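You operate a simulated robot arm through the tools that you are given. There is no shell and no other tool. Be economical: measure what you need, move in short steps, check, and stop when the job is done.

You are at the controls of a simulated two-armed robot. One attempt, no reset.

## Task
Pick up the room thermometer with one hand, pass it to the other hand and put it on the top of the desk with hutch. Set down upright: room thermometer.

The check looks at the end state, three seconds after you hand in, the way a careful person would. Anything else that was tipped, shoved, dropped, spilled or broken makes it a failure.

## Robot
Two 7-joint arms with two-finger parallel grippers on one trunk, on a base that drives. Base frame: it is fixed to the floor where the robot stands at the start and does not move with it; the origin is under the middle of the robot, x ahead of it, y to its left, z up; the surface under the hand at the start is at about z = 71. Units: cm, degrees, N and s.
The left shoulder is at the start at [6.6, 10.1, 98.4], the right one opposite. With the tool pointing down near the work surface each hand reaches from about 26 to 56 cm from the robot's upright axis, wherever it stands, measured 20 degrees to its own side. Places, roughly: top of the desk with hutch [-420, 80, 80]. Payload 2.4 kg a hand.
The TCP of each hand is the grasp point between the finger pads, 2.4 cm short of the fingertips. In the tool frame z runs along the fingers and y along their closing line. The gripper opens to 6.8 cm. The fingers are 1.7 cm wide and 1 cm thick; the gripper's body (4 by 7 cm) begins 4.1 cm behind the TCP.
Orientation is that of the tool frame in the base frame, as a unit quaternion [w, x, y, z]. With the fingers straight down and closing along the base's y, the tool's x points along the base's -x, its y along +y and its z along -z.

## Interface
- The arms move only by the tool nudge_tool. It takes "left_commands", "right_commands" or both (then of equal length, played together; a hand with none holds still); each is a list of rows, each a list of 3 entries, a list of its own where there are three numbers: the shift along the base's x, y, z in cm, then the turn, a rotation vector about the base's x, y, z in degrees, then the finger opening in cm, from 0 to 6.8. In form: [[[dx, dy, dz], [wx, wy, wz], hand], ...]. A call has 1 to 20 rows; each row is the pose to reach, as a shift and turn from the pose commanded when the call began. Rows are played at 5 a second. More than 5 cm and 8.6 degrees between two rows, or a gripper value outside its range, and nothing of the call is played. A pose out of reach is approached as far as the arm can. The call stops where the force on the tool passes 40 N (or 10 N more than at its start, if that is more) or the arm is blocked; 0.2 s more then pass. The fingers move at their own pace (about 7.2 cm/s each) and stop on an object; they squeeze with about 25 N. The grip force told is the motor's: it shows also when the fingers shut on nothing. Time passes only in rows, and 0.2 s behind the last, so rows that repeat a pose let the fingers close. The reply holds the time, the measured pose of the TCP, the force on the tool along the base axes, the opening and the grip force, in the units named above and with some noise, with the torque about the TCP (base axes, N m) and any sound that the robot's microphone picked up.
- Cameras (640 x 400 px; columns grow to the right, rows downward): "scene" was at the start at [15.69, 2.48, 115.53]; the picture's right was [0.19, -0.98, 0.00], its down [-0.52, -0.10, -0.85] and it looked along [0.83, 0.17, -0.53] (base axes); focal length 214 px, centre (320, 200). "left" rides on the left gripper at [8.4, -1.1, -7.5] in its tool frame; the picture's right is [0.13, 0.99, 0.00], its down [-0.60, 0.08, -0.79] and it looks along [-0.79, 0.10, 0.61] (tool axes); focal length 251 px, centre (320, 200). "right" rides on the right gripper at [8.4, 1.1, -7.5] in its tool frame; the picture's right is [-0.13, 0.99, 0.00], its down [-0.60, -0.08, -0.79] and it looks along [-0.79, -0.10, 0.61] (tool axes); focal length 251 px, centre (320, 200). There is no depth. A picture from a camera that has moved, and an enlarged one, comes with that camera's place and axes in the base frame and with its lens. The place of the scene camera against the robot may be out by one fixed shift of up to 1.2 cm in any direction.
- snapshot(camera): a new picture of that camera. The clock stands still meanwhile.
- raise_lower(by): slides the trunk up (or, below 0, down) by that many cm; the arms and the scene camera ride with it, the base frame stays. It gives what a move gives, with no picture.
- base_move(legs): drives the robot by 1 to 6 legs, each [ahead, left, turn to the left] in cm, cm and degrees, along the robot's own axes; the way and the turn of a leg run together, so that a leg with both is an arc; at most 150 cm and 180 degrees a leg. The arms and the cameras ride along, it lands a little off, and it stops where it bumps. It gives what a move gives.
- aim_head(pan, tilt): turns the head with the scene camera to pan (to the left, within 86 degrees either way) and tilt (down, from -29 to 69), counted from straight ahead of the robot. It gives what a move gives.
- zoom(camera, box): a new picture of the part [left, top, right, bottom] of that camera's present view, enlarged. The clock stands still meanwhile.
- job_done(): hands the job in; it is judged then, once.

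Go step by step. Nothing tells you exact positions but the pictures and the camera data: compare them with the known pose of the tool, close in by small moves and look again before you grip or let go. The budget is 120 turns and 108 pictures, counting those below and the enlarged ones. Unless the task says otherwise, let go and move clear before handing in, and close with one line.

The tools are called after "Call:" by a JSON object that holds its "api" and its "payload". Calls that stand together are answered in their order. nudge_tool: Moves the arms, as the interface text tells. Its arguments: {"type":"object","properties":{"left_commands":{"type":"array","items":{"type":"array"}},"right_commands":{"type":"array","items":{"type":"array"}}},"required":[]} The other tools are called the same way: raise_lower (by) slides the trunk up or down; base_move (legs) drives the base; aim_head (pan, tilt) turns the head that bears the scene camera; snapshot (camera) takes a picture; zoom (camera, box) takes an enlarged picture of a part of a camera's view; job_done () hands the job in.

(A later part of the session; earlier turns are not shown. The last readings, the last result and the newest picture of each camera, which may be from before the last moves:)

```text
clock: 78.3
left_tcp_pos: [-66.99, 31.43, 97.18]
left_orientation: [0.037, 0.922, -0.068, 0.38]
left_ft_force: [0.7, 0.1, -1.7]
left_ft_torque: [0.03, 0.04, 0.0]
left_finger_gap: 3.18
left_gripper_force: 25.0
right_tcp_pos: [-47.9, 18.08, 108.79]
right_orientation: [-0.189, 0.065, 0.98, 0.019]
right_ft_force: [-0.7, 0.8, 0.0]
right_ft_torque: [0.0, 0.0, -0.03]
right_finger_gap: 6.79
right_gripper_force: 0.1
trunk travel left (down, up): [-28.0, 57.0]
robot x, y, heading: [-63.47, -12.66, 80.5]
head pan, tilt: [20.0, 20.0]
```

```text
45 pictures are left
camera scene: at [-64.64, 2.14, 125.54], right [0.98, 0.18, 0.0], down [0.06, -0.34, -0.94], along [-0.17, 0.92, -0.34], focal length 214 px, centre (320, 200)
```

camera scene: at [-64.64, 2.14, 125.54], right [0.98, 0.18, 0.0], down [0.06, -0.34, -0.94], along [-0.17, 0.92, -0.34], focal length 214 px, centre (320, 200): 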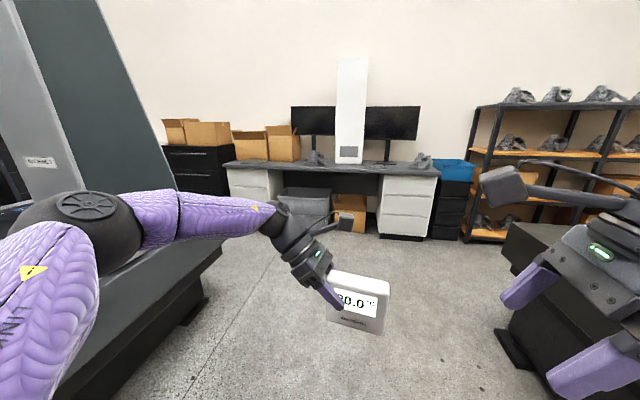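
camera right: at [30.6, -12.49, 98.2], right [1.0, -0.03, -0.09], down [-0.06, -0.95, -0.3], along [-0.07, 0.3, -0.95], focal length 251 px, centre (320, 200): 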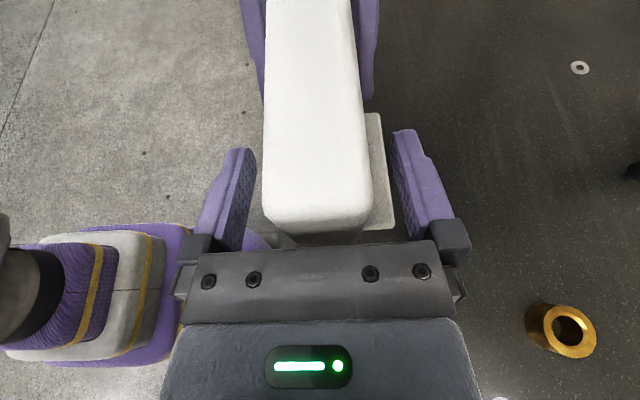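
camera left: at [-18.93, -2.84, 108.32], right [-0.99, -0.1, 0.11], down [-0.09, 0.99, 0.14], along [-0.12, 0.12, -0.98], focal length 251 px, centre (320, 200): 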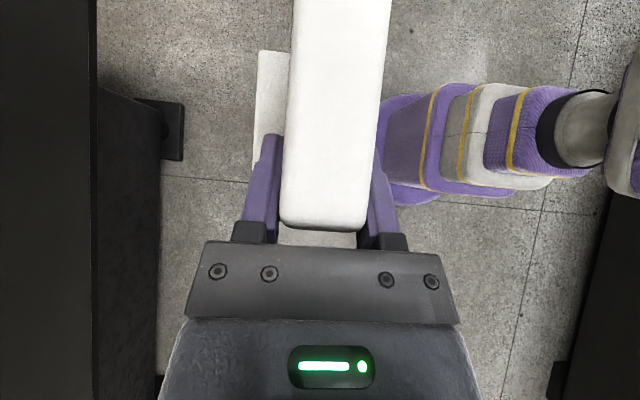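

The desk with the hutch (white desk, black hutch) is by the window wall beyond the second machine, whose end is near y ≈ 84. The wall desk's front is at y ≈ 234, so I'll use the corridor at y ≈ 145.

Call:
{"api": "base_move", "payload": {"legs": [[0, 0, 9.5], [80, 0, 0], [78, 0, 0], [0, 0, 45], [0, 0, 45]]}}

Call:
{"api": "aim_head", "payload": {"pan": 10, "tilt": 15}}

Call:
{"api": "snapshot", "payload": {"camera": "scene"}}

```text
clock: 91.1
left_tcp_pos: [-106.31, 132.63, 97.12]
left_orientation: [-0.267, 0.644, 0.662, 0.273]
left_ft_force: [0.9, 0.1, -2.1]
left_ft_torque: [-0.04, 0.02, 0.02]
left_finger_gap: 3.19
left_gripper_force: 24.9
right_tcp_pos: [-96.5, 153.79, 108.83]
right_orientation: [0.137, 0.709, -0.679, 0.134]
right_ft_force: [0.1, 0.6, 0.4]
right_ft_torque: [0.04, 0.02, -0.01]
right_finger_gap: 6.81
right_gripper_force: 0.0
trunk travel left (down, up): [-28.0, 57.0]
robot x, y, heading: [-62.91, 143.48, -179.4]
head pan, tilt: [20.0, 20.0]
```

```text
clock: 91.9
left_tcp_pos: [-106.26, 132.64, 97.09]
left_orientation: [-0.268, 0.645, 0.662, 0.273]
left_ft_force: [-0.3, 0.0, -1.7]
left_ft_torque: [-0.08, 0.01, 0.01]
left_finger_gap: 3.17
left_gripper_force: 24.8
right_tcp_pos: [-96.6, 153.93, 108.77]
right_orientation: [0.137, 0.709, -0.679, 0.133]
right_ft_force: [-0.5, 0.7, 0.0]
right_ft_torque: [0.03, 0.03, 0.03]
right_finger_gap: 6.81
right_gripper_force: 0.0
trunk travel left (down, up): [-28.0, 57.0]
robot x, y, heading: [-62.78, 143.91, -179.5]
head pan, tilt: [10.0, 15.0]
```

```text
44 pictures are left
camera scene: at [-77.97, 142.78, 126.35], right [-0.18, 0.98, 0.0], down [0.26, 0.05, -0.97], along [-0.95, -0.18, -0.26], focal length 214 px, centre (320, 200)
```

scene: 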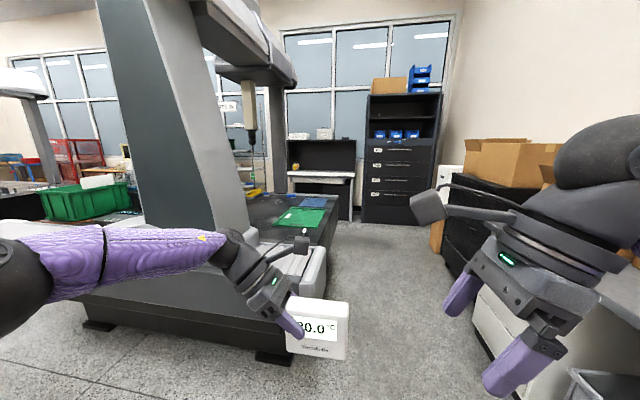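

The desk with hutch is visible straight ahead past the machine. The machine's near end may reach y ≈ 125, so I check it closely before driving past.

Call:
{"api": "zoom", "payload": {"camera": "scene", "box": [220, 130, 460, 280]}}

```text
2.67 times, centred on (340, 205) of scene
camera zoom: at [-77.97, 142.78, 126.35], right [-0.18, 0.98, 0.0], down [0.26, 0.05, -0.97], along [-0.95, -0.18, -0.26], focal length 572 px, centre (267, 187)
```

zoom: 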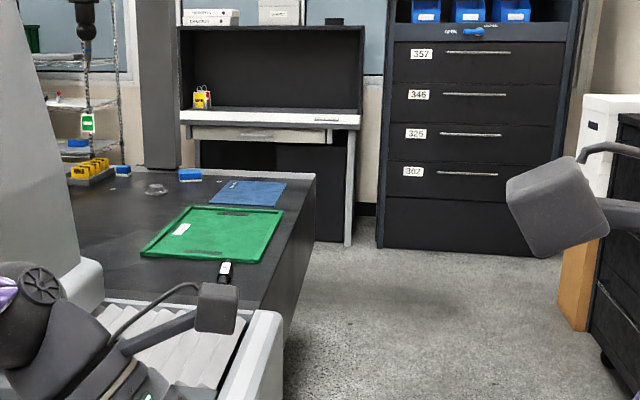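

The machine's table spans x −165 to −301 and ends near y ≈ 128; the cabinets' front is near y ≈ 235. I shift to y ≈ 172, drive through to x ≈ −325 and look again.

Call:
{"api": "base_move", "payload": {"legs": [[0, -29, -0.5], [130, 0, 0], [132, 0, 0]]}}

Call:
{"api": "aim_head", "payload": {"pan": 40, "tilt": 25}}

Call:
{"api": "snapshot", "payload": {"camera": "scene"}}

Call:
{"api": "aim_head", "payload": {"pan": 85, "tilt": 35}}

Call:
{"api": "snapshot", "payload": {"camera": "scene"}}

```text
clock: 106.2
left_tcp_pos: [-368.98, 162.59, 97.14]
left_orientation: [-0.267, 0.646, 0.66, 0.274]
left_ft_force: [-0.4, 0.2, -1.5]
left_ft_torque: [-0.03, -0.04, 0.01]
left_finger_gap: 3.2
left_gripper_force: 25.3
right_tcp_pos: [-359.12, 183.75, 108.69]
right_orientation: [0.137, 0.707, -0.681, 0.133]
right_ft_force: [-0.1, -0.1, -0.2]
right_ft_torque: [-0.02, 0.03, 0.01]
right_finger_gap: 6.8
right_gripper_force: 0.0
trunk travel left (down, up): [-28.0, 57.0]
robot x, y, heading: [-325.49, 173.36, -179.5]
head pan, tilt: [10.0, 15.0]
```

```text
clock: 107.2
left_tcp_pos: [-369.0, 162.56, 97.26]
left_orientation: [-0.267, 0.646, 0.661, 0.274]
left_ft_force: [-0.3, -0.1, -0.7]
left_ft_torque: [-0.08, -0.01, 0.02]
left_finger_gap: 3.19
left_gripper_force: 24.1
right_tcp_pos: [-358.99, 183.7, 108.83]
right_orientation: [0.138, 0.707, -0.681, 0.133]
right_ft_force: [0.4, 0.5, 0.1]
right_ft_torque: [0.0, 0.02, 0.02]
right_finger_gap: 6.78
right_gripper_force: 0.0
trunk travel left (down, up): [-28.0, 57.0]
robot x, y, heading: [-325.45, 173.44, -179.6]
head pan, tilt: [40.0, 25.0]
```

```text
42 pictures are left
camera scene: at [-338.46, 168.28, 124.73], right [-0.64, 0.77, 0.0], down [0.32, 0.27, -0.91], along [-0.69, -0.58, -0.42], focal length 214 px, centre (320, 200)
```

scene: 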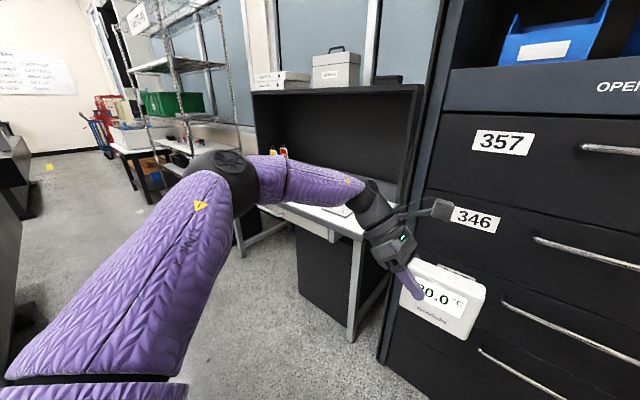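

```text
clock: 108.3
left_tcp_pos: [-368.99, 162.63, 97.08]
left_orientation: [-0.267, 0.647, 0.66, 0.273]
left_ft_force: [0.4, 0.8, -1.1]
left_ft_torque: [-0.05, 0.02, -0.01]
left_finger_gap: 3.17
left_gripper_force: 24.9
right_tcp_pos: [-358.98, 183.7, 108.78]
right_orientation: [0.137, 0.707, -0.681, 0.133]
right_ft_force: [-0.8, 0.0, -0.4]
right_ft_torque: [-0.01, 0.01, 0.02]
right_finger_gap: 6.78
right_gripper_force: 0.2
trunk travel left (down, up): [-28.0, 57.0]
robot x, y, heading: [-326.04, 173.34, -179.7]
head pan, tilt: [85.0, 35.0]
```

```text
41 pictures are left
camera scene: at [-332.16, 165.43, 123.16], right [-1.0, 0.09, 0.0], down [0.05, 0.57, -0.82], along [-0.07, -0.82, -0.57], focal length 214 px, centre (320, 200)
```

scene: 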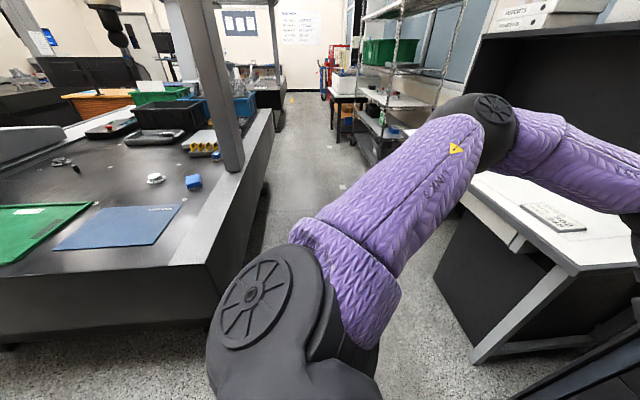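

The desk's front edge is at x ≈ −396 with its right end at y ≈ 139, there's a keyboard near [−412, 120], and the hutch is well back. I drive into the aisle at x ≈ −348 and then sideways to y ≈ 93.

Call:
{"api": "base_move", "payload": {"legs": [[22, 0, 0], [0, 40, 0], [0, 40, 0]]}}

Call:
{"api": "aim_head", "payload": {"pan": 5, "tilt": 30}}

Call:
{"api": "snapshot", "payload": {"camera": "scene"}}

Call:
{"api": "snapshot", "payload": {"camera": "left"}}

```text
clock: 114.2
left_tcp_pos: [-390.78, 82.53, 97.08]
left_orientation: [-0.267, 0.645, 0.661, 0.273]
left_ft_force: [-0.1, 0.5, -1.0]
left_ft_torque: [-0.05, 0.0, 0.01]
left_finger_gap: 3.17
left_gripper_force: 25.2
right_tcp_pos: [-380.79, 103.61, 108.84]
right_orientation: [0.138, 0.707, -0.681, 0.133]
right_ft_force: [-0.6, 0.2, -0.3]
right_ft_torque: [-0.04, -0.01, 0.03]
right_finger_gap: 6.78
right_gripper_force: 0.0
trunk travel left (down, up): [-28.0, 57.0]
robot x, y, heading: [-347.58, 93.55, -179.6]
head pan, tilt: [85.0, 35.0]
```

```text
clock: 115.7
left_tcp_pos: [-390.77, 82.59, 97.11]
left_orientation: [-0.267, 0.646, 0.661, 0.274]
left_ft_force: [-0.2, -0.5, -1.5]
left_ft_torque: [-0.05, 0.01, 0.01]
left_finger_gap: 3.15
left_gripper_force: 25.2
right_tcp_pos: [-380.75, 103.56, 108.77]
right_orientation: [0.138, 0.707, -0.68, 0.133]
right_ft_force: [0.2, 1.1, 1.0]
right_ft_torque: [0.07, 0.0, -0.03]
right_finger_gap: 6.79
right_gripper_force: 0.1
trunk travel left (down, up): [-28.0, 57.0]
robot x, y, heading: [-347.11, 93.24, -179.6]
head pan, tilt: [5.0, 30.0]
```

```text
40 pictures are left
camera scene: at [-362.17, 93.35, 123.93], right [-0.09, 1.0, 0.0], down [0.5, 0.05, -0.87], along [-0.86, -0.08, -0.5], focal length 214 px, centre (320, 200)
```

scene: 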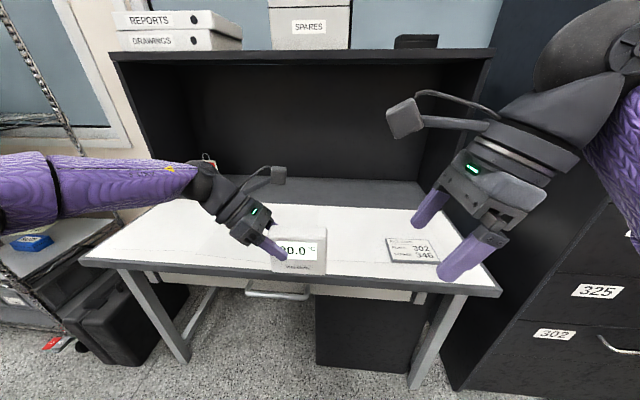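

```text
39 pictures are left
camera left: at [-392.08, 83.15, 108.31], right [0.99, 0.11, 0.11], down [0.09, -0.99, 0.14], along [0.12, -0.12, -0.98], focal length 251 px, centre (320, 200)
```

left: 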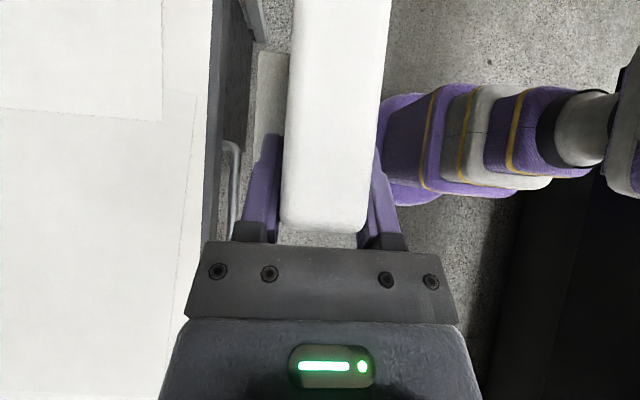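

The desk's white top is clear in the middle, with its front edge at x ≈ −400 and about 33 cm of depth before the hutch. I zoom to see what lies on it.

Call:
{"api": "zoom", "payload": {"camera": "scene", "box": [80, 160, 500, 310]}}

```text
1.52 times, centred on (290, 235) of scene
camera zoom: at [-362.17, 93.35, 123.93], right [-0.09, 1.0, 0.0], down [0.5, 0.05, -0.87], along [-0.86, -0.08, -0.5], focal length 327 px, centre (366, 147)
```

zoom: 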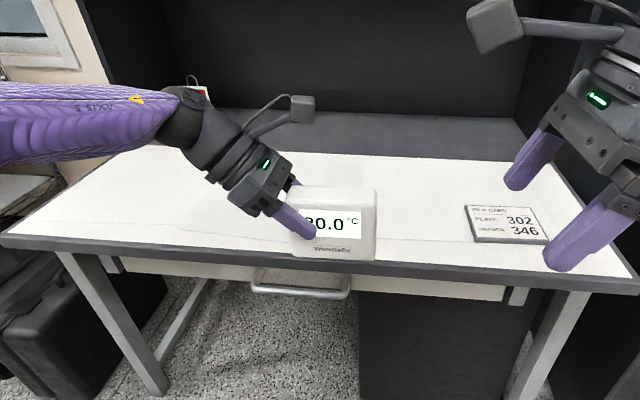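

The middle of the desktop is clear; only a card plate sits on the right. I drive 17 cm ahead and check.

Call:
{"api": "base_move", "payload": {"legs": [[17, 0, 0]]}}

Call:
{"api": "nudge_tool", "payload": {"left_commands": [[[-1, 0, 0], [0, 0, 0], 0], [[-2, 0, -0.5], [0, 0, 0], 0], [[-3, 0, -1], [0, 0, 0], 0], [[-4, 0, -1.5], [0, 0, 0], 0], [[-5, 0, -2], [0, 0, 0], 0], [[-6, 0, -3], [0, 0, 0], 0], [[-6, 0, -4], [0, 0, 0], 0], [[-6, 0, -5], [0, 0, 0], 0], [[-6, 0, -5], [0, 0, 0], 0]]}}

Call:
{"api": "aim_head", "payload": {"pan": 15, "tilt": 40}}

Call:
{"api": "snapshot", "payload": {"camera": "scene"}}

Call:
{"api": "snapshot", "payload": {"camera": "left"}}

```text
clock: 117.2
left_tcp_pos: [-407.92, 82.39, 97.02]
left_orientation: [-0.267, 0.646, 0.661, 0.273]
left_ft_force: [-0.2, -0.1, -1.0]
left_ft_torque: [-0.01, 0.02, -0.02]
left_finger_gap: 3.19
left_gripper_force: 24.8
right_tcp_pos: [-397.76, 103.59, 108.81]
right_orientation: [0.136, 0.707, -0.681, 0.133]
right_ft_force: [-0.4, 0.2, -0.3]
right_ft_torque: [0.0, 0.02, 0.03]
right_finger_gap: 6.8
right_gripper_force: 0.0
trunk travel left (down, up): [-28.0, 57.0]
robot x, y, heading: [-364.27, 93.32, -180.0]
head pan, tilt: [5.0, 30.0]
```

```text
clock: 119.2
left_tcp_pos: [-411.31, 81.9, 93.13]
left_orientation: [-0.268, 0.646, 0.661, 0.273]
left_ft_force: [-0.8, 0.1, -0.8]
left_ft_torque: [-0.05, 0.0, -0.03]
left_finger_gap: 3.17
left_gripper_force: 25.0
left hand out of reach, approached as far as the arm can: row 5, 6, 7, 8, 9
right_tcp_pos: [-397.83, 103.64, 108.85]
right_orientation: [0.137, 0.707, -0.681, 0.133]
right_ft_force: [-1.1, -0.2, 0.2]
right_ft_torque: [-0.01, 0.0, -0.01]
right_finger_gap: 6.81
right_gripper_force: 0.1
trunk travel left (down, up): [-28.0, 57.0]
robot x, y, heading: [-364.53, 93.47, -179.8]
head pan, tilt: [5.0, 30.0]
```

```text
clock: 119.9
left_tcp_pos: [-411.33, 81.88, 93.15]
left_orientation: [-0.267, 0.646, 0.661, 0.272]
left_ft_force: [-0.1, -0.5, -1.1]
left_ft_torque: [-0.05, 0.0, -0.04]
left_finger_gap: 3.18
left_gripper_force: 25.1
right_tcp_pos: [-397.84, 103.6, 108.8]
right_orientation: [0.137, 0.707, -0.681, 0.133]
right_ft_force: [-0.8, 0.1, -0.8]
right_ft_torque: [0.01, 0.05, 0.03]
right_finger_gap: 6.82
right_gripper_force: 0.0
trunk travel left (down, up): [-28.0, 57.0]
robot x, y, heading: [-364.38, 93.42, -179.7]
head pan, tilt: [15.0, 40.0]
```

```text
37 pictures are left
camera scene: at [-378.36, 91.89, 122.4], right [-0.26, 0.97, 0.0], down [0.62, 0.17, -0.77], along [-0.74, -0.2, -0.64], focal length 214 px, centre (320, 200)
```

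scene: 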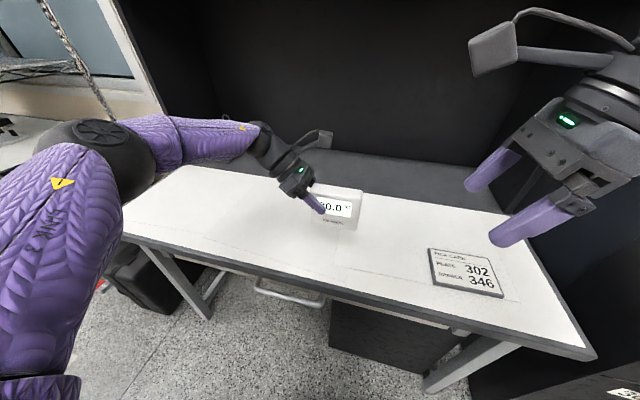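

```text
36 pictures are left
camera left: at [-412.55, 82.56, 104.26], right [0.99, 0.11, 0.11], down [0.09, -0.99, 0.14], along [0.12, -0.12, -0.98], focal length 251 px, centre (320, 200)
```

left: 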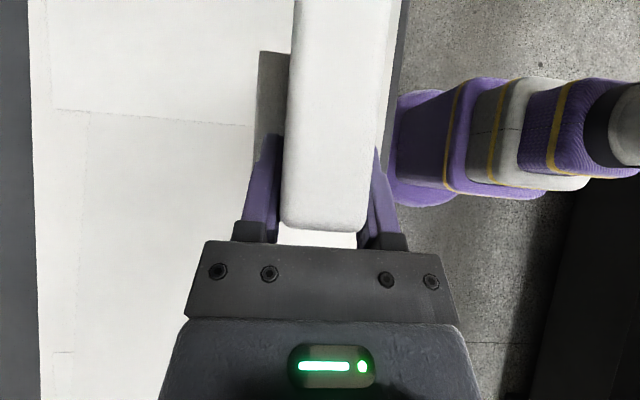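

I have about 7 cm from the desk edge to the object's front. I drive 4 cm closer, then lower with the trunk.

Call:
{"api": "base_move", "payload": {"legs": [[4, 0, 0]]}}

Call:
{"api": "raise_lower", "payload": {"by": -4.5}}

Call:
{"api": "zoom", "payload": {"camera": "scene", "box": [220, 120, 420, 270]}}

Call:
{"api": "snapshot", "payload": {"camera": "right"}}

```text
clock: 120.8
left_tcp_pos: [-415.29, 82.04, 93.05]
left_orientation: [-0.267, 0.646, 0.661, 0.273]
left_ft_force: [0.4, -0.3, -2.2]
left_ft_torque: [-0.03, -0.02, 0.03]
left_finger_gap: 3.18
left_gripper_force: 25.0
right_tcp_pos: [-401.75, 103.7, 108.79]
right_orientation: [0.137, 0.708, -0.68, 0.133]
right_ft_force: [-0.2, 0.1, 0.6]
right_ft_torque: [0.01, -0.02, 0.01]
right_finger_gap: 6.8
right_gripper_force: 0.1
trunk travel left (down, up): [-28.0, 57.0]
robot x, y, heading: [-368.51, 93.42, -180.0]
head pan, tilt: [15.0, 40.0]
```

```text
clock: 121.6
left_tcp_pos: [-415.16, 81.92, 88.56]
left_orientation: [-0.267, 0.646, 0.661, 0.272]
left_ft_force: [0.5, 0.6, -0.7]
left_ft_torque: [-0.03, 0.04, 0.03]
left_finger_gap: 3.17
left_gripper_force: 24.8
right_tcp_pos: [-401.78, 103.61, 104.36]
right_orientation: [0.136, 0.707, -0.681, 0.132]
right_ft_force: [0.3, -0.2, 0.4]
right_ft_torque: [0.0, -0.02, 0.01]
right_finger_gap: 6.78
right_gripper_force: 0.1
trunk travel left (down, up): [-23.5, 61.4]
robot x, y, heading: [-368.75, 93.59, -179.7]
head pan, tilt: [15.0, 40.0]
```

```text
2.67 times, centred on (320, 195) of scene
camera zoom: at [-383.4, 91.88, 117.83], right [-0.26, 0.97, 0.0], down [0.62, 0.17, -0.77], along [-0.74, -0.2, -0.64], focal length 572 px, centre (320, 213)
```

zoom: 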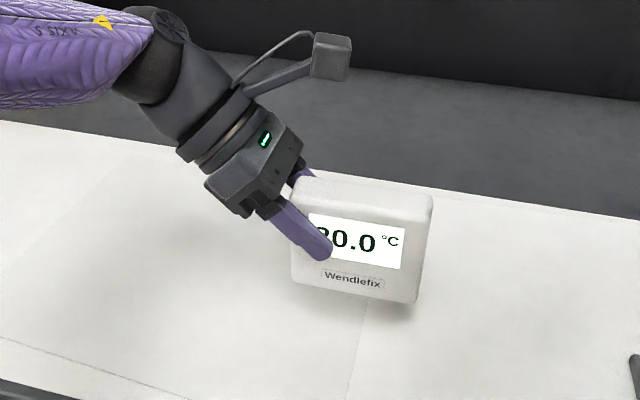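

```text
34 pictures are left
camera right: at [-402.53, 98.6, 114.37], right [-1.0, 0.08, -0.03], down [0.06, 0.86, 0.51], along [0.07, 0.5, -0.86], focal length 251 px, centre (320, 200)
```

right: 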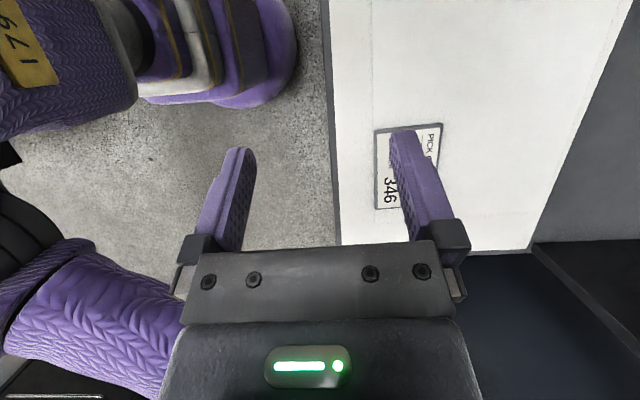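

It's upright and about 2 cm above the desktop. I lower in small steps, watching the force.

Call:
{"api": "raise_lower", "payload": {"by": -1.4}}

Call:
{"api": "nudge_tool", "payload": {"left_commands": [[[0, 0, -0.1], [0, 0, 0], 0], [[0, 0, -0.2], [0, 0, 0], 0], [[0, 0, -0.3], [0, 0, 0], 0], [[0, 0, -0.3], [0, 0, 0], 0]]}}

Call:
{"api": "zoom", "payload": {"camera": "scene", "box": [220, 120, 420, 270]}}

```text
clock: 122.2
left_tcp_pos: [-415.34, 81.97, 87.07]
left_orientation: [-0.268, 0.645, 0.662, 0.273]
left_ft_force: [0.0, -0.1, -1.3]
left_ft_torque: [-0.03, -0.02, 0.0]
left_finger_gap: 3.19
left_gripper_force: 24.4
right_tcp_pos: [-401.79, 103.46, 102.93]
right_orientation: [0.138, 0.707, -0.681, 0.134]
right_ft_force: [0.5, -0.3, -0.3]
right_ft_torque: [0.04, 0.01, 0.04]
right_finger_gap: 6.8
right_gripper_force: 0.1
trunk travel left (down, up): [-22.1, 62.9]
robot x, y, heading: [-368.83, 93.53, -179.7]
head pan, tilt: [15.0, 40.0]
```

```text
clock: 123.2
left_tcp_pos: [-415.3, 81.98, 86.93]
left_orientation: [-0.267, 0.645, 0.662, 0.272]
left_ft_force: [-0.3, 0.7, 0.0]
left_ft_torque: [-0.05, 0.02, -0.01]
left_finger_gap: 3.18
left_gripper_force: 25.1
right_tcp_pos: [-401.81, 103.66, 102.9]
right_orientation: [0.137, 0.707, -0.681, 0.133]
right_ft_force: [-0.1, 0.5, 1.1]
right_ft_torque: [0.03, -0.01, 0.0]
right_finger_gap: 6.79
right_gripper_force: 0.0
trunk travel left (down, up): [-22.1, 62.9]
robot x, y, heading: [-368.32, 93.01, -179.8]
head pan, tilt: [15.0, 40.0]
```

```text
2.67 times, centred on (320, 195) of scene
camera zoom: at [-383.77, 91.88, 116.4], right [-0.26, 0.97, 0.0], down [0.62, 0.17, -0.77], along [-0.74, -0.2, -0.64], focal length 572 px, centre (320, 213)
```

zoom: 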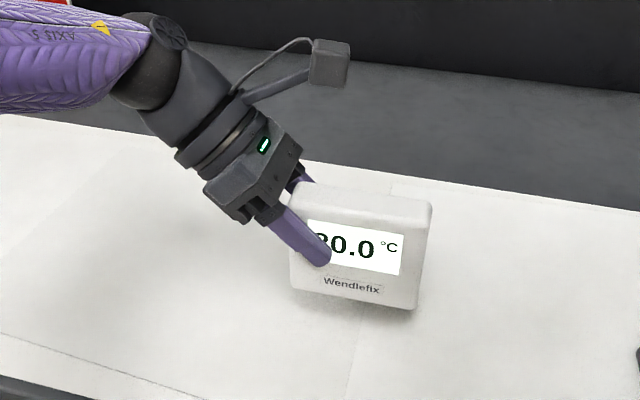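

No contact yet. I continue with small trunk steps.

Call:
{"api": "raise_lower", "payload": {"by": -0.3}}

Call:
{"api": "raise_lower", "payload": {"by": -0.2}}

```text
clock: 123.8
left_tcp_pos: [-415.26, 81.91, 86.52]
left_orientation: [-0.268, 0.645, 0.662, 0.273]
left_ft_force: [0.1, -0.1, -1.1]
left_ft_torque: [-0.03, -0.03, 0.01]
left_finger_gap: 3.2
left_gripper_force: 25.4
right_tcp_pos: [-401.85, 103.48, 102.59]
right_orientation: [0.137, 0.707, -0.681, 0.133]
right_ft_force: [-0.6, 1.4, 0.2]
right_ft_torque: [0.01, 0.01, 0.0]
right_finger_gap: 6.83
right_gripper_force: 0.1
trunk travel left (down, up): [-21.8, 63.2]
robot x, y, heading: [-368.77, 93.23, -179.6]
head pan, tilt: [15.0, 40.0]
```

```text
clock: 124.3
left_tcp_pos: [-415.26, 81.88, 86.41]
left_orientation: [-0.267, 0.645, 0.662, 0.272]
left_ft_force: [0.5, 0.3, -0.3]
left_ft_torque: [-0.04, 0.0, -0.03]
left_finger_gap: 3.16
left_gripper_force: 25.2
right_tcp_pos: [-401.85, 103.63, 102.33]
right_orientation: [0.136, 0.707, -0.681, 0.133]
right_ft_force: [-0.1, -0.5, -0.7]
right_ft_torque: [-0.01, 0.06, 0.0]
right_finger_gap: 6.8
right_gripper_force: 0.2
trunk travel left (down, up): [-21.6, 63.4]
robot x, y, heading: [-368.52, 93.94, -180.1]
head pan, tilt: [15.0, 40.0]
```

Call:
{"api": "raise_lower", "payload": {"by": -0.2}}

Call:
{"api": "raise_lower", "payload": {"by": -0.2}}

Call:
{"api": "zoom", "payload": {"camera": "scene", "box": [270, 170, 390, 245]}}

```text
clock: 124.8
left_tcp_pos: [-415.32, 81.97, 86.13]
left_orientation: [-0.267, 0.646, 0.661, 0.273]
left_ft_force: [0.9, 0.4, -1.1]
left_ft_torque: [-0.03, -0.01, -0.02]
left_finger_gap: 3.2
left_gripper_force: 25.5
right_tcp_pos: [-401.7, 103.6, 102.1]
right_orientation: [0.137, 0.707, -0.681, 0.133]
right_ft_force: [0.0, 0.3, -0.1]
right_ft_torque: [0.0, -0.01, 0.02]
right_finger_gap: 6.8
right_gripper_force: 0.0
trunk travel left (down, up): [-21.4, 63.6]
robot x, y, heading: [-368.77, 93.53, -179.6]
head pan, tilt: [15.0, 40.0]
```

```text
clock: 125.3
left_tcp_pos: [-415.21, 81.94, 85.97]
left_orientation: [-0.267, 0.646, 0.661, 0.272]
left_ft_force: [-0.7, 0.3, -1.1]
left_ft_torque: [-0.04, -0.02, -0.02]
left_finger_gap: 3.18
left_gripper_force: 25.2
right_tcp_pos: [-401.83, 103.64, 102.04]
right_orientation: [0.137, 0.706, -0.682, 0.133]
right_ft_force: [0.4, -0.8, -0.1]
right_ft_torque: [0.0, -0.01, -0.01]
right_finger_gap: 6.81
right_gripper_force: 0.0
trunk travel left (down, up): [-21.2, 63.8]
robot x, y, heading: [-368.33, 93.24, -179.8]
head pan, tilt: [15.0, 40.0]
```

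```text
5.33 times, centred on (330, 208) of scene
camera zoom: at [-384.0, 91.88, 115.48], right [-0.26, 0.97, 0.0], down [0.62, 0.17, -0.77], along [-0.74, -0.2, -0.64], focal length 1144 px, centre (267, 160)
```

zoom: 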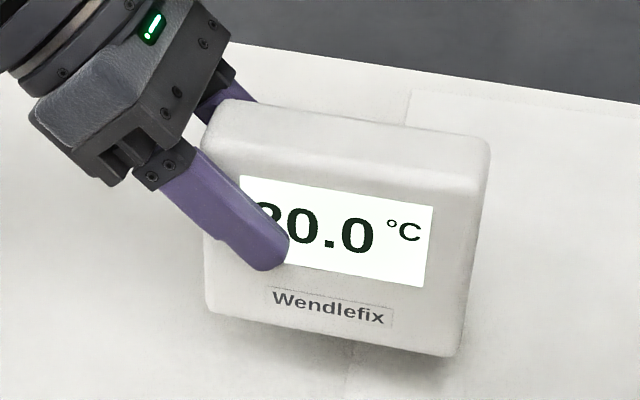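

Nearly there: the shadow shows a gap of a few millimetres. I keep lowering.

Call:
{"api": "raise_lower", "payload": {"by": -0.3}}

Call:
{"api": "raise_lower", "payload": {"by": -0.2}}

Call:
{"api": "zoom", "payload": {"camera": "scene", "box": [270, 170, 390, 245]}}

```text
clock: 125.8
left_tcp_pos: [-415.24, 82.0, 85.65]
left_orientation: [-0.268, 0.646, 0.661, 0.273]
left_ft_force: [-0.2, 0.3, -0.8]
left_ft_torque: [-0.05, 0.01, 0.01]
left_finger_gap: 3.19
left_gripper_force: 24.8
right_tcp_pos: [-401.72, 103.57, 101.65]
right_orientation: [0.138, 0.707, -0.681, 0.132]
right_ft_force: [-0.2, 0.4, 0.3]
right_ft_torque: [-0.01, 0.0, 0.03]
right_finger_gap: 6.79
right_gripper_force: 0.0
trunk travel left (down, up): [-20.9, 64.1]
robot x, y, heading: [-368.45, 93.28, -179.7]
head pan, tilt: [15.0, 40.0]
```

```text
clock: 126.4
left_tcp_pos: [-415.37, 81.85, 85.48]
left_orientation: [-0.268, 0.646, 0.661, 0.273]
left_ft_force: [-0.1, -0.1, -0.6]
left_ft_torque: [-0.05, -0.01, 0.02]
left_finger_gap: 3.17
left_gripper_force: 24.6
right_tcp_pos: [-401.79, 103.58, 101.44]
right_orientation: [0.138, 0.707, -0.681, 0.133]
right_ft_force: [0.0, -0.8, -0.7]
right_ft_torque: [0.01, -0.01, 0.02]
right_finger_gap: 6.79
right_gripper_force: 0.0
trunk travel left (down, up): [-20.7, 64.3]
robot x, y, heading: [-368.3, 93.48, -180.0]
head pan, tilt: [15.0, 40.0]
```

```text
5.33 times, centred on (330, 208) of scene
camera zoom: at [-384.13, 91.88, 114.97], right [-0.26, 0.97, 0.0], down [0.62, 0.17, -0.77], along [-0.74, -0.2, -0.64], focal length 1144 px, centre (267, 160)
```

zoom: 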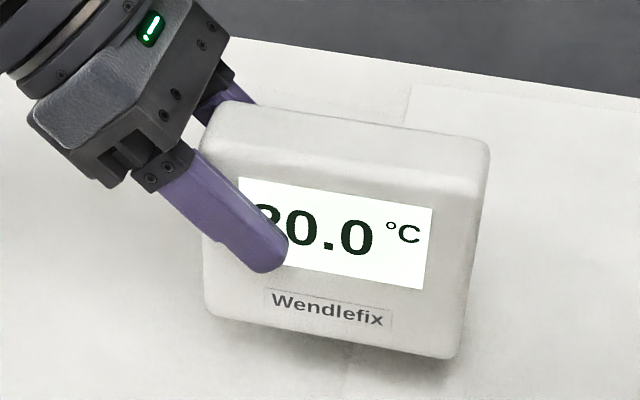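

Call:
{"api": "raise_lower", "payload": {"by": -0.25}}

Call:
{"api": "raise_lower", "payload": {"by": -0.25}}

Call:
{"api": "zoom", "payload": {"camera": "scene", "box": [270, 170, 390, 245]}}

```text
clock: 126.9
left_tcp_pos: [-415.29, 81.95, 85.3]
left_orientation: [-0.268, 0.645, 0.662, 0.272]
left_ft_force: [-0.2, 0.0, -1.2]
left_ft_torque: [-0.03, -0.02, -0.01]
left_finger_gap: 3.16
left_gripper_force: 25.2
right_tcp_pos: [-401.69, 103.56, 101.23]
right_orientation: [0.138, 0.707, -0.681, 0.132]
right_ft_force: [-0.6, -0.4, 0.5]
right_ft_torque: [-0.01, -0.01, -0.03]
right_finger_gap: 6.82
right_gripper_force: 0.1
trunk travel left (down, up): [-20.5, 64.5]
robot x, y, heading: [-368.61, 93.44, -179.9]
head pan, tilt: [15.0, 40.0]
```

```text
clock: 127.4
left_tcp_pos: [-415.32, 81.86, 84.93]
left_orientation: [-0.268, 0.645, 0.661, 0.273]
left_ft_force: [-0.3, 0.0, -1.9]
left_ft_torque: [-0.07, -0.01, -0.03]
left_finger_gap: 3.2
left_gripper_force: 25.0
right_tcp_pos: [-402.04, 103.61, 100.91]
right_orientation: [0.138, 0.707, -0.681, 0.132]
right_ft_force: [0.6, -0.1, -0.3]
right_ft_torque: [-0.03, -0.01, 0.0]
right_finger_gap: 6.79
right_gripper_force: 0.0
trunk travel left (down, up): [-20.2, 64.8]
robot x, y, heading: [-368.3, 93.51, -179.9]
head pan, tilt: [15.0, 40.0]
```

```text
5.33 times, centred on (330, 208) of scene
camera zoom: at [-384.26, 91.87, 114.46], right [-0.26, 0.97, 0.0], down [0.62, 0.17, -0.77], along [-0.74, -0.2, -0.64], focal length 1144 px, centre (267, 160)
```

zoom: 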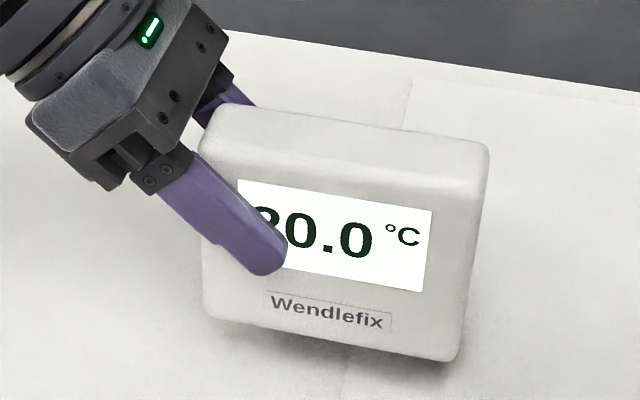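

Call:
{"api": "raise_lower", "payload": {"by": -0.2}}

Call:
{"api": "raise_lower", "payload": {"by": -0.2}}

Call:
{"api": "zoom", "payload": {"camera": "scene", "box": [270, 170, 390, 245]}}

```text
clock: 127.9
left_tcp_pos: [-415.12, 81.99, 84.72]
left_orientation: [-0.268, 0.645, 0.662, 0.272]
left_ft_force: [0.1, -0.2, -2.5]
left_ft_torque: [-0.06, 0.03, 0.01]
left_finger_gap: 3.16
left_gripper_force: 25.0
right_tcp_pos: [-401.88, 103.52, 100.8]
right_orientation: [0.138, 0.707, -0.681, 0.132]
right_ft_force: [0.4, 0.2, 0.2]
right_ft_torque: [-0.02, 0.0, 0.01]
right_finger_gap: 6.77
right_gripper_force: 0.0
trunk travel left (down, up): [-20.0, 65.0]
robot x, y, heading: [-368.98, 93.4, -179.7]
head pan, tilt: [15.0, 40.0]
```

```text
clock: 128.4
left_tcp_pos: [-415.38, 82.01, 84.52]
left_orientation: [-0.267, 0.646, 0.661, 0.273]
left_ft_force: [-0.4, 0.7, -1.2]
left_ft_torque: [-0.07, -0.03, 0.02]
left_finger_gap: 3.18
left_gripper_force: 25.8
right_tcp_pos: [-401.77, 103.55, 100.5]
right_orientation: [0.138, 0.707, -0.681, 0.133]
right_ft_force: [0.9, -0.6, -0.4]
right_ft_torque: [-0.01, 0.02, 0.01]
right_finger_gap: 6.83
right_gripper_force: 0.0
trunk travel left (down, up): [-19.8, 65.2]
robot x, y, heading: [-368.42, 93.28, -179.6]
head pan, tilt: [15.0, 40.0]
```

```text
5.33 times, centred on (330, 208) of scene
camera zoom: at [-384.37, 91.87, 114.05], right [-0.26, 0.97, 0.0], down [0.62, 0.17, -0.77], along [-0.74, -0.2, -0.64], focal length 1144 px, centre (267, 160)
```

zoom: 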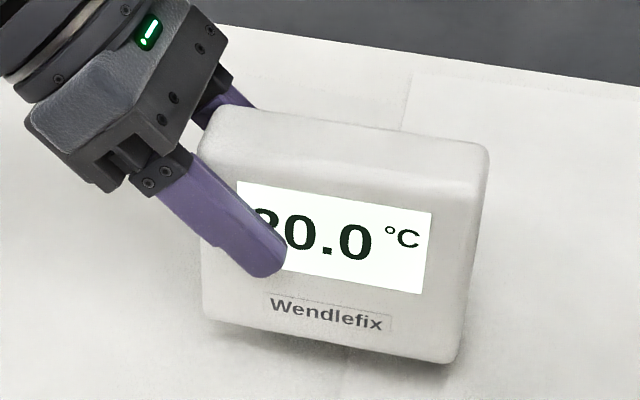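

Call:
{"api": "raise_lower", "payload": {"by": -0.3}}

Call:
{"api": "raise_lower", "payload": {"by": -0.2}}

Call:
{"api": "raise_lower", "payload": {"by": -0.2}}

Call:
{"api": "zoom", "payload": {"camera": "scene", "box": [270, 170, 390, 245]}}

```text
clock: 129.0
left_tcp_pos: [-415.3, 81.99, 84.21]
left_orientation: [-0.267, 0.646, 0.661, 0.272]
left_ft_force: [0.3, -0.3, -1.7]
left_ft_torque: [-0.06, 0.0, -0.03]
left_finger_gap: 3.17
left_gripper_force: 25.4
right_tcp_pos: [-401.88, 103.6, 100.29]
right_orientation: [0.138, 0.707, -0.68, 0.134]
right_ft_force: [0.7, 0.4, -0.2]
right_ft_torque: [0.02, 0.0, 0.0]
right_finger_gap: 6.8
right_gripper_force: 0.1
trunk travel left (down, up): [-19.5, 65.5]
robot x, y, heading: [-368.68, 93.66, -180.0]
head pan, tilt: [15.0, 40.0]
```

```text
clock: 129.5
left_tcp_pos: [-415.24, 81.83, 84.06]
left_orientation: [-0.268, 0.646, 0.661, 0.273]
left_ft_force: [-0.3, 0.1, -1.7]
left_ft_torque: [-0.08, 0.02, 0.0]
left_finger_gap: 3.15
left_gripper_force: 24.3
right_tcp_pos: [-401.84, 103.62, 100.21]
right_orientation: [0.137, 0.707, -0.681, 0.134]
right_ft_force: [0.8, -0.1, 0.9]
right_ft_torque: [0.01, -0.03, 0.03]
right_finger_gap: 6.79
right_gripper_force: 0.2
trunk travel left (down, up): [-19.3, 65.7]
robot x, y, heading: [-368.48, 93.63, -179.7]
head pan, tilt: [15.0, 40.0]
```

```text
clock: 130.0
left_tcp_pos: [-415.31, 81.95, 83.89]
left_orientation: [-0.268, 0.645, 0.662, 0.272]
left_ft_force: [-0.4, 0.0, -0.6]
left_ft_torque: [-0.04, -0.02, -0.03]
left_finger_gap: 3.18
left_gripper_force: 24.7
right_tcp_pos: [-401.83, 103.54, 99.85]
right_orientation: [0.138, 0.707, -0.681, 0.133]
right_ft_force: [0.2, 0.4, -0.6]
right_ft_torque: [0.0, -0.04, -0.02]
right_finger_gap: 6.81
right_gripper_force: 0.0
trunk travel left (down, up): [-19.1, 65.9]
robot x, y, heading: [-368.4, 93.69, -179.7]
head pan, tilt: [15.0, 40.0]
```

```text
5.33 times, centred on (330, 208) of scene
camera zoom: at [-384.57, 91.87, 113.34], right [-0.26, 0.97, 0.0], down [0.62, 0.17, -0.77], along [-0.74, -0.2, -0.64], focal length 1144 px, centre (267, 160)
```

zoom: 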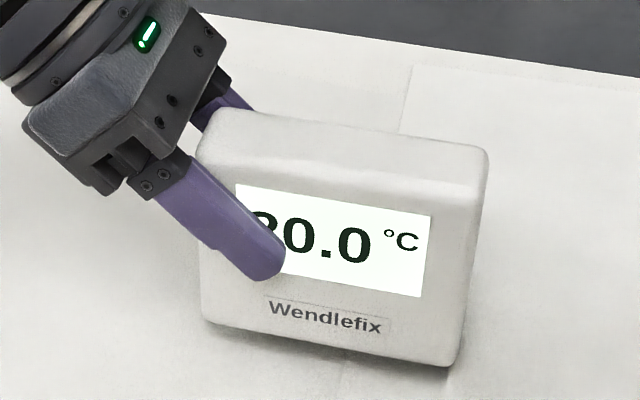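

Call:
{"api": "raise_lower", "payload": {"by": -0.25}}

Call:
{"api": "raise_lower", "payload": {"by": -0.25}}

Call:
{"api": "raise_lower", "payload": {"by": -0.25}}

Call:
{"api": "zoom", "payload": {"camera": "scene", "box": [270, 170, 390, 245]}}

```text
clock: 130.5
left_tcp_pos: [-415.21, 81.91, 83.7]
left_orientation: [-0.268, 0.645, 0.661, 0.273]
left_ft_force: [0.1, 0.3, -2.1]
left_ft_torque: [-0.05, -0.02, 0.0]
left_finger_gap: 3.16
left_gripper_force: 25.4
right_tcp_pos: [-401.74, 103.51, 99.57]
right_orientation: [0.138, 0.707, -0.681, 0.133]
right_ft_force: [0.1, -0.1, 0.0]
right_ft_torque: [-0.02, 0.0, -0.04]
right_finger_gap: 6.81
right_gripper_force: 0.2
trunk travel left (down, up): [-18.8, 66.1]
robot x, y, heading: [-368.86, 93.64, -179.8]
head pan, tilt: [15.0, 40.0]
```

```text
clock: 131.0
left_tcp_pos: [-415.34, 81.93, 83.42]
left_orientation: [-0.267, 0.645, 0.662, 0.272]
left_ft_force: [-0.4, -0.9, -1.4]
left_ft_torque: [-0.06, 0.01, 0.01]
left_finger_gap: 3.18
left_gripper_force: 24.5
right_tcp_pos: [-401.79, 103.65, 99.33]
right_orientation: [0.138, 0.707, -0.68, 0.134]
right_ft_force: [-0.8, 0.2, -0.1]
right_ft_torque: [0.01, -0.02, -0.01]
right_finger_gap: 6.81
right_gripper_force: 0.1
trunk travel left (down, up): [-18.6, 66.4]
robot x, y, heading: [-368.61, 93.4, -179.6]
head pan, tilt: [15.0, 40.0]
```

```text
clock: 131.6
left_tcp_pos: [-415.26, 81.85, 83.1]
left_orientation: [-0.268, 0.645, 0.661, 0.273]
left_ft_force: [0.9, 0.0, -1.6]
left_ft_torque: [-0.03, 0.0, -0.02]
left_finger_gap: 3.19
left_gripper_force: 25.3
right_tcp_pos: [-401.78, 103.56, 99.06]
right_orientation: [0.138, 0.707, -0.681, 0.134]
right_ft_force: [0.4, -0.7, 0.6]
right_ft_torque: [0.0, -0.05, 0.01]
right_finger_gap: 6.81
right_gripper_force: 0.1
trunk travel left (down, up): [-18.4, 66.6]
robot x, y, heading: [-368.45, 93.36, -179.7]
head pan, tilt: [15.0, 40.0]
```

```text
5.33 times, centred on (330, 208) of scene
camera zoom: at [-384.77, 91.87, 112.57], right [-0.26, 0.97, 0.0], down [0.62, 0.17, -0.77], along [-0.74, -0.2, -0.64], focal length 1144 px, centre (267, 160)
```

zoom: 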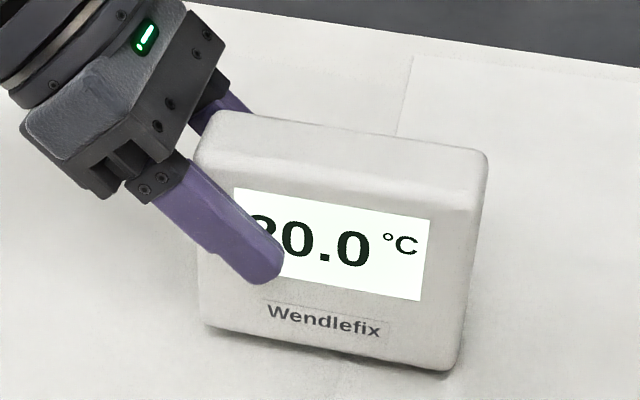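

Still just the weight on the hand, so the desktop is lower than I assumed. I continue down in small, force-watched steps.

Call:
{"api": "raise_lower", "payload": {"by": -0.25}}

Call:
{"api": "raise_lower", "payload": {"by": -0.25}}

Call:
{"api": "raise_lower", "payload": {"by": -0.25}}

Call:
{"api": "snapshot", "payload": {"camera": "scene"}}

```text
clock: 132.1
left_tcp_pos: [-415.2, 81.94, 82.77]
left_orientation: [-0.267, 0.646, 0.661, 0.273]
left_ft_force: [-0.1, 0.1, -0.6]
left_ft_torque: [-0.08, 0.02, 0.01]
left_finger_gap: 3.18
left_gripper_force: 24.4
right_tcp_pos: [-401.77, 103.64, 98.95]
right_orientation: [0.137, 0.706, -0.681, 0.133]
right_ft_force: [-0.6, -0.5, -0.5]
right_ft_torque: [-0.02, 0.03, -0.02]
right_finger_gap: 6.79
right_gripper_force: 0.2
trunk travel left (down, up): [-18.1, 66.9]
robot x, y, heading: [-368.78, 93.75, -179.7]
head pan, tilt: [15.0, 40.0]
```

```text
clock: 132.6
left_tcp_pos: [-415.27, 81.97, 82.68]
left_orientation: [-0.267, 0.646, 0.662, 0.272]
left_ft_force: [0.7, -0.7, -2.1]
left_ft_torque: [-0.06, -0.01, 0.01]
left_finger_gap: 3.19
left_gripper_force: 25.6
right_tcp_pos: [-401.72, 103.6, 98.53]
right_orientation: [0.139, 0.706, -0.681, 0.134]
right_ft_force: [0.0, 0.4, 0.2]
right_ft_torque: [-0.01, -0.01, 0.04]
right_finger_gap: 6.82
right_gripper_force: 0.0
trunk travel left (down, up): [-17.8, 67.1]
robot x, y, heading: [-368.75, 93.54, -179.6]
head pan, tilt: [15.0, 40.0]
```

```text
clock: 133.1
left_tcp_pos: [-415.18, 81.94, 82.47]
left_orientation: [-0.267, 0.646, 0.661, 0.273]
left_ft_force: [0.3, -0.6, -0.8]
left_ft_torque: [-0.07, -0.02, -0.01]
left_finger_gap: 3.18
left_gripper_force: 25.2
right_tcp_pos: [-401.77, 103.6, 98.27]
right_orientation: [0.138, 0.706, -0.681, 0.133]
right_ft_force: [-0.6, -0.1, 0.5]
right_ft_torque: [0.0, -0.02, 0.02]
right_finger_gap: 6.77
right_gripper_force: 0.1
trunk travel left (down, up): [-17.6, 67.4]
robot x, y, heading: [-368.93, 93.44, -179.7]
head pan, tilt: [15.0, 40.0]
```

```text
26 pictures are left
camera scene: at [-384.99, 91.87, 111.8], right [-0.26, 0.97, 0.0], down [0.62, 0.17, -0.77], along [-0.74, -0.2, -0.64], focal length 214 px, centre (320, 200)
```

scene: 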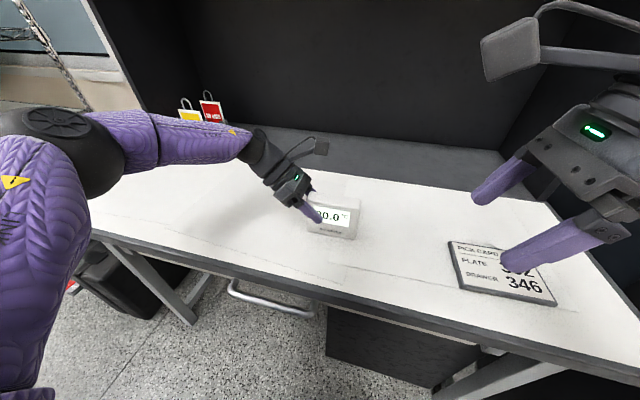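

Comparing two wrist views of the desk edge gives a desktop height of about 75.8, so the bottom, at about 76.1, is nearly touching. I continue with 0.2 cm steps.

Call:
{"api": "raise_lower", "payload": {"by": -0.2}}

Call:
{"api": "raise_lower", "payload": {"by": -0.2}}

Call:
{"api": "zoom", "payload": {"camera": "scene", "box": [270, 180, 390, 255]}}

```text
clock: 133.6
left_tcp_pos: [-415.19, 81.89, 82.36]
left_orientation: [-0.269, 0.646, 0.661, 0.272]
left_ft_force: [0.5, -1.8, 10.2]
left_ft_torque: [0.4, 0.48, 0.06]
left_finger_gap: 3.17
left_gripper_force: 24.9
right_tcp_pos: [-401.67, 103.52, 98.21]
right_orientation: [0.139, 0.707, -0.68, 0.133]
right_ft_force: [-0.5, -0.1, 0.6]
right_ft_torque: [-0.03, -0.03, -0.02]
right_finger_gap: 6.81
right_gripper_force: 0.1
trunk travel left (down, up): [-17.4, 67.6]
robot x, y, heading: [-368.83, 93.43, -180.0]
head pan, tilt: [15.0, 40.0]
```

```text
clock: 134.2
left_tcp_pos: [-415.18, 81.9, 82.21]
left_orientation: [-0.269, 0.646, 0.661, 0.272]
left_ft_force: [1.0, -3.4, 21.4]
left_ft_torque: [0.08, 0.65, 0.24]
left_finger_gap: 3.18
left_gripper_force: 25.4
right_tcp_pos: [-401.59, 103.49, 98.01]
right_orientation: [0.138, 0.707, -0.681, 0.133]
right_ft_force: [-0.3, -0.9, -0.1]
right_ft_torque: [0.02, 0.0, 0.01]
right_finger_gap: 6.79
right_gripper_force: 0.0
trunk travel left (down, up): [-17.2, 67.8]
robot x, y, heading: [-368.34, 93.33, -179.6]
head pan, tilt: [15.0, 40.0]
```

```text
5.33 times, centred on (330, 218) of scene
camera zoom: at [-384.94, 91.87, 111.43], right [-0.26, 0.97, 0.0], down [0.62, 0.17, -0.77], along [-0.74, -0.2, -0.64], focal length 1144 px, centre (267, 107)
```

zoom: 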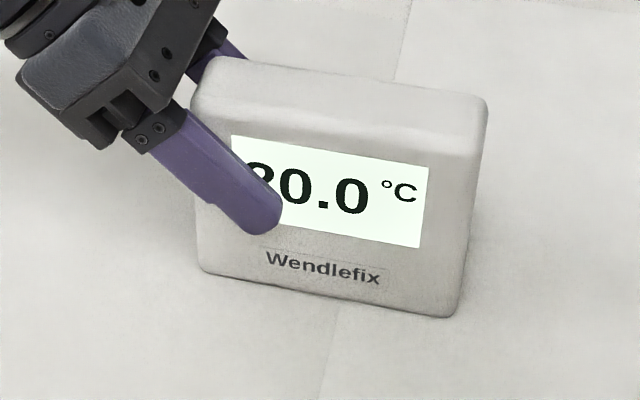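

Contact, at 21 N down. I ease up 0.25 cm to unload, then open the left hand slowly.

Call:
{"api": "raise_lower", "payload": {"by": 0.25}}

Call:
{"api": "nudge_tool", "payload": {"left_commands": [[[0, 0, 0], [0, 0, 0], 3.3], [[0, 0, 0], [0, 0, 0], 3.6], [[0, 0, 0], [0, 0, 0], 4.2], [[0, 0, 0], [0, 0, 0], 5.2], [[0, 0, 0], [0, 0, 0], 6.8], [[0, 0, 0], [0, 0, 0], 6.8]]}}

Call:
{"api": "snapshot", "payload": {"camera": "left"}}

Call:
{"api": "zoom", "payload": {"camera": "scene", "box": [250, 160, 410, 260]}}

```text
clock: 134.7
left_tcp_pos: [-415.19, 81.91, 82.17]
left_orientation: [-0.267, 0.646, 0.661, 0.273]
left_ft_force: [-1.5, -0.8, 6.4]
left_ft_torque: [0.4, 0.35, 0.15]
left_finger_gap: 3.18
left_gripper_force: 24.8
right_tcp_pos: [-401.66, 103.67, 98.35]
right_orientation: [0.137, 0.707, -0.681, 0.134]
right_ft_force: [0.0, 0.7, 0.8]
right_ft_torque: [0.01, -0.01, -0.02]
right_finger_gap: 6.79
right_gripper_force: 0.2
trunk travel left (down, up): [-17.4, 67.5]
robot x, y, heading: [-368.31, 93.66, -179.9]
head pan, tilt: [15.0, 40.0]
```

```text
clock: 136.1
left_tcp_pos: [-415.25, 81.91, 82.21]
left_orientation: [-0.268, 0.645, 0.661, 0.273]
left_ft_force: [-0.5, 0.0, 0.4]
left_ft_torque: [-0.02, 0.0, 0.02]
left_finger_gap: 6.8
left_gripper_force: 0.2
right_tcp_pos: [-401.76, 103.55, 98.34]
right_orientation: [0.137, 0.707, -0.68, 0.134]
right_ft_force: [-1.0, -0.8, -0.6]
right_ft_torque: [0.01, -0.01, 0.04]
right_finger_gap: 6.76
right_gripper_force: 0.2
trunk travel left (down, up): [-17.4, 67.5]
robot x, y, heading: [-368.56, 93.09, -179.9]
head pan, tilt: [15.0, 40.0]
```

```text
24 pictures are left
camera left: at [-416.56, 82.57, 93.41], right [0.99, 0.11, 0.11], down [0.09, -0.99, 0.14], along [0.12, -0.12, -0.98], focal length 251 px, centre (320, 200)
```

left: 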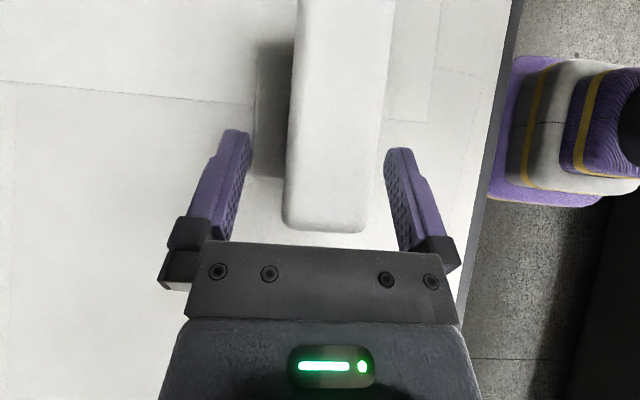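

```text
4.00 times, centred on (330, 210) of scene
camera zoom: at [-385.02, 91.87, 111.65], right [-0.26, 0.97, 0.0], down [0.62, 0.17, -0.77], along [-0.74, -0.2, -0.64], focal length 858 px, centre (280, 160)
```

zoom: 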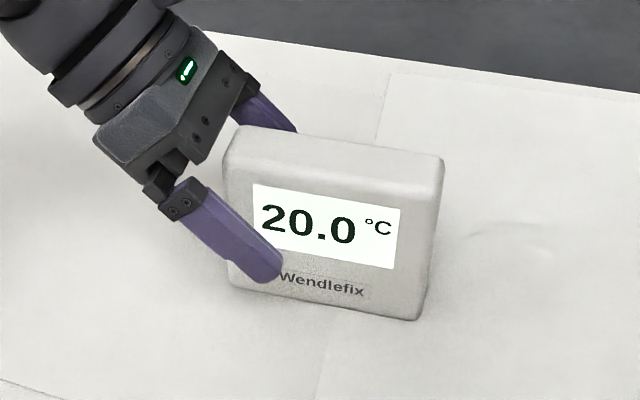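

The thermometer stands free and upright with the fingers open on both sides. I raise straight up with the trunk, back away and check.

Call:
{"api": "raise_lower", "payload": {"by": 14}}

Call:
{"api": "snapshot", "payload": {"camera": "scene"}}

```text
clock: 137.8
left_tcp_pos: [-414.89, 81.84, 97.36]
left_orientation: [-0.276, 0.648, 0.659, 0.265]
left_ft_force: [0.0, -0.8, 0.0]
left_ft_torque: [-0.03, -0.02, -0.03]
left_finger_gap: 6.81
left_gripper_force: 0.0
right_tcp_pos: [-401.89, 103.63, 112.17]
right_orientation: [0.138, 0.707, -0.681, 0.133]
right_ft_force: [0.5, 0.6, -0.5]
right_ft_torque: [0.02, -0.01, -0.03]
right_finger_gap: 6.81
right_gripper_force: 0.0
trunk travel left (down, up): [-31.4, 53.5]
robot x, y, heading: [-368.23, 93.22, -179.8]
head pan, tilt: [15.0, 40.0]
```

```text
22 pictures are left
camera scene: at [-381.68, 91.88, 125.88], right [-0.26, 0.97, 0.0], down [0.62, 0.17, -0.77], along [-0.74, -0.2, -0.64], focal length 214 px, centre (320, 200)
```

scene: 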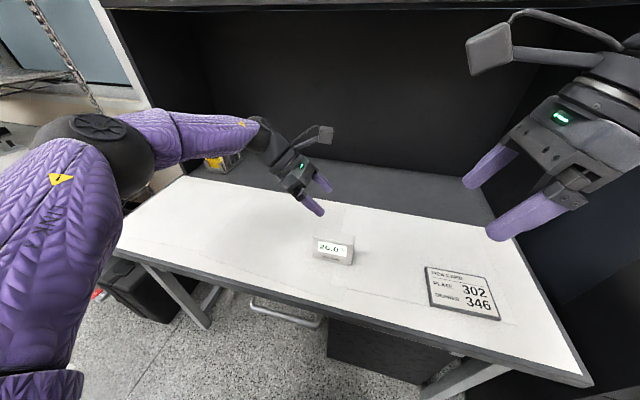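

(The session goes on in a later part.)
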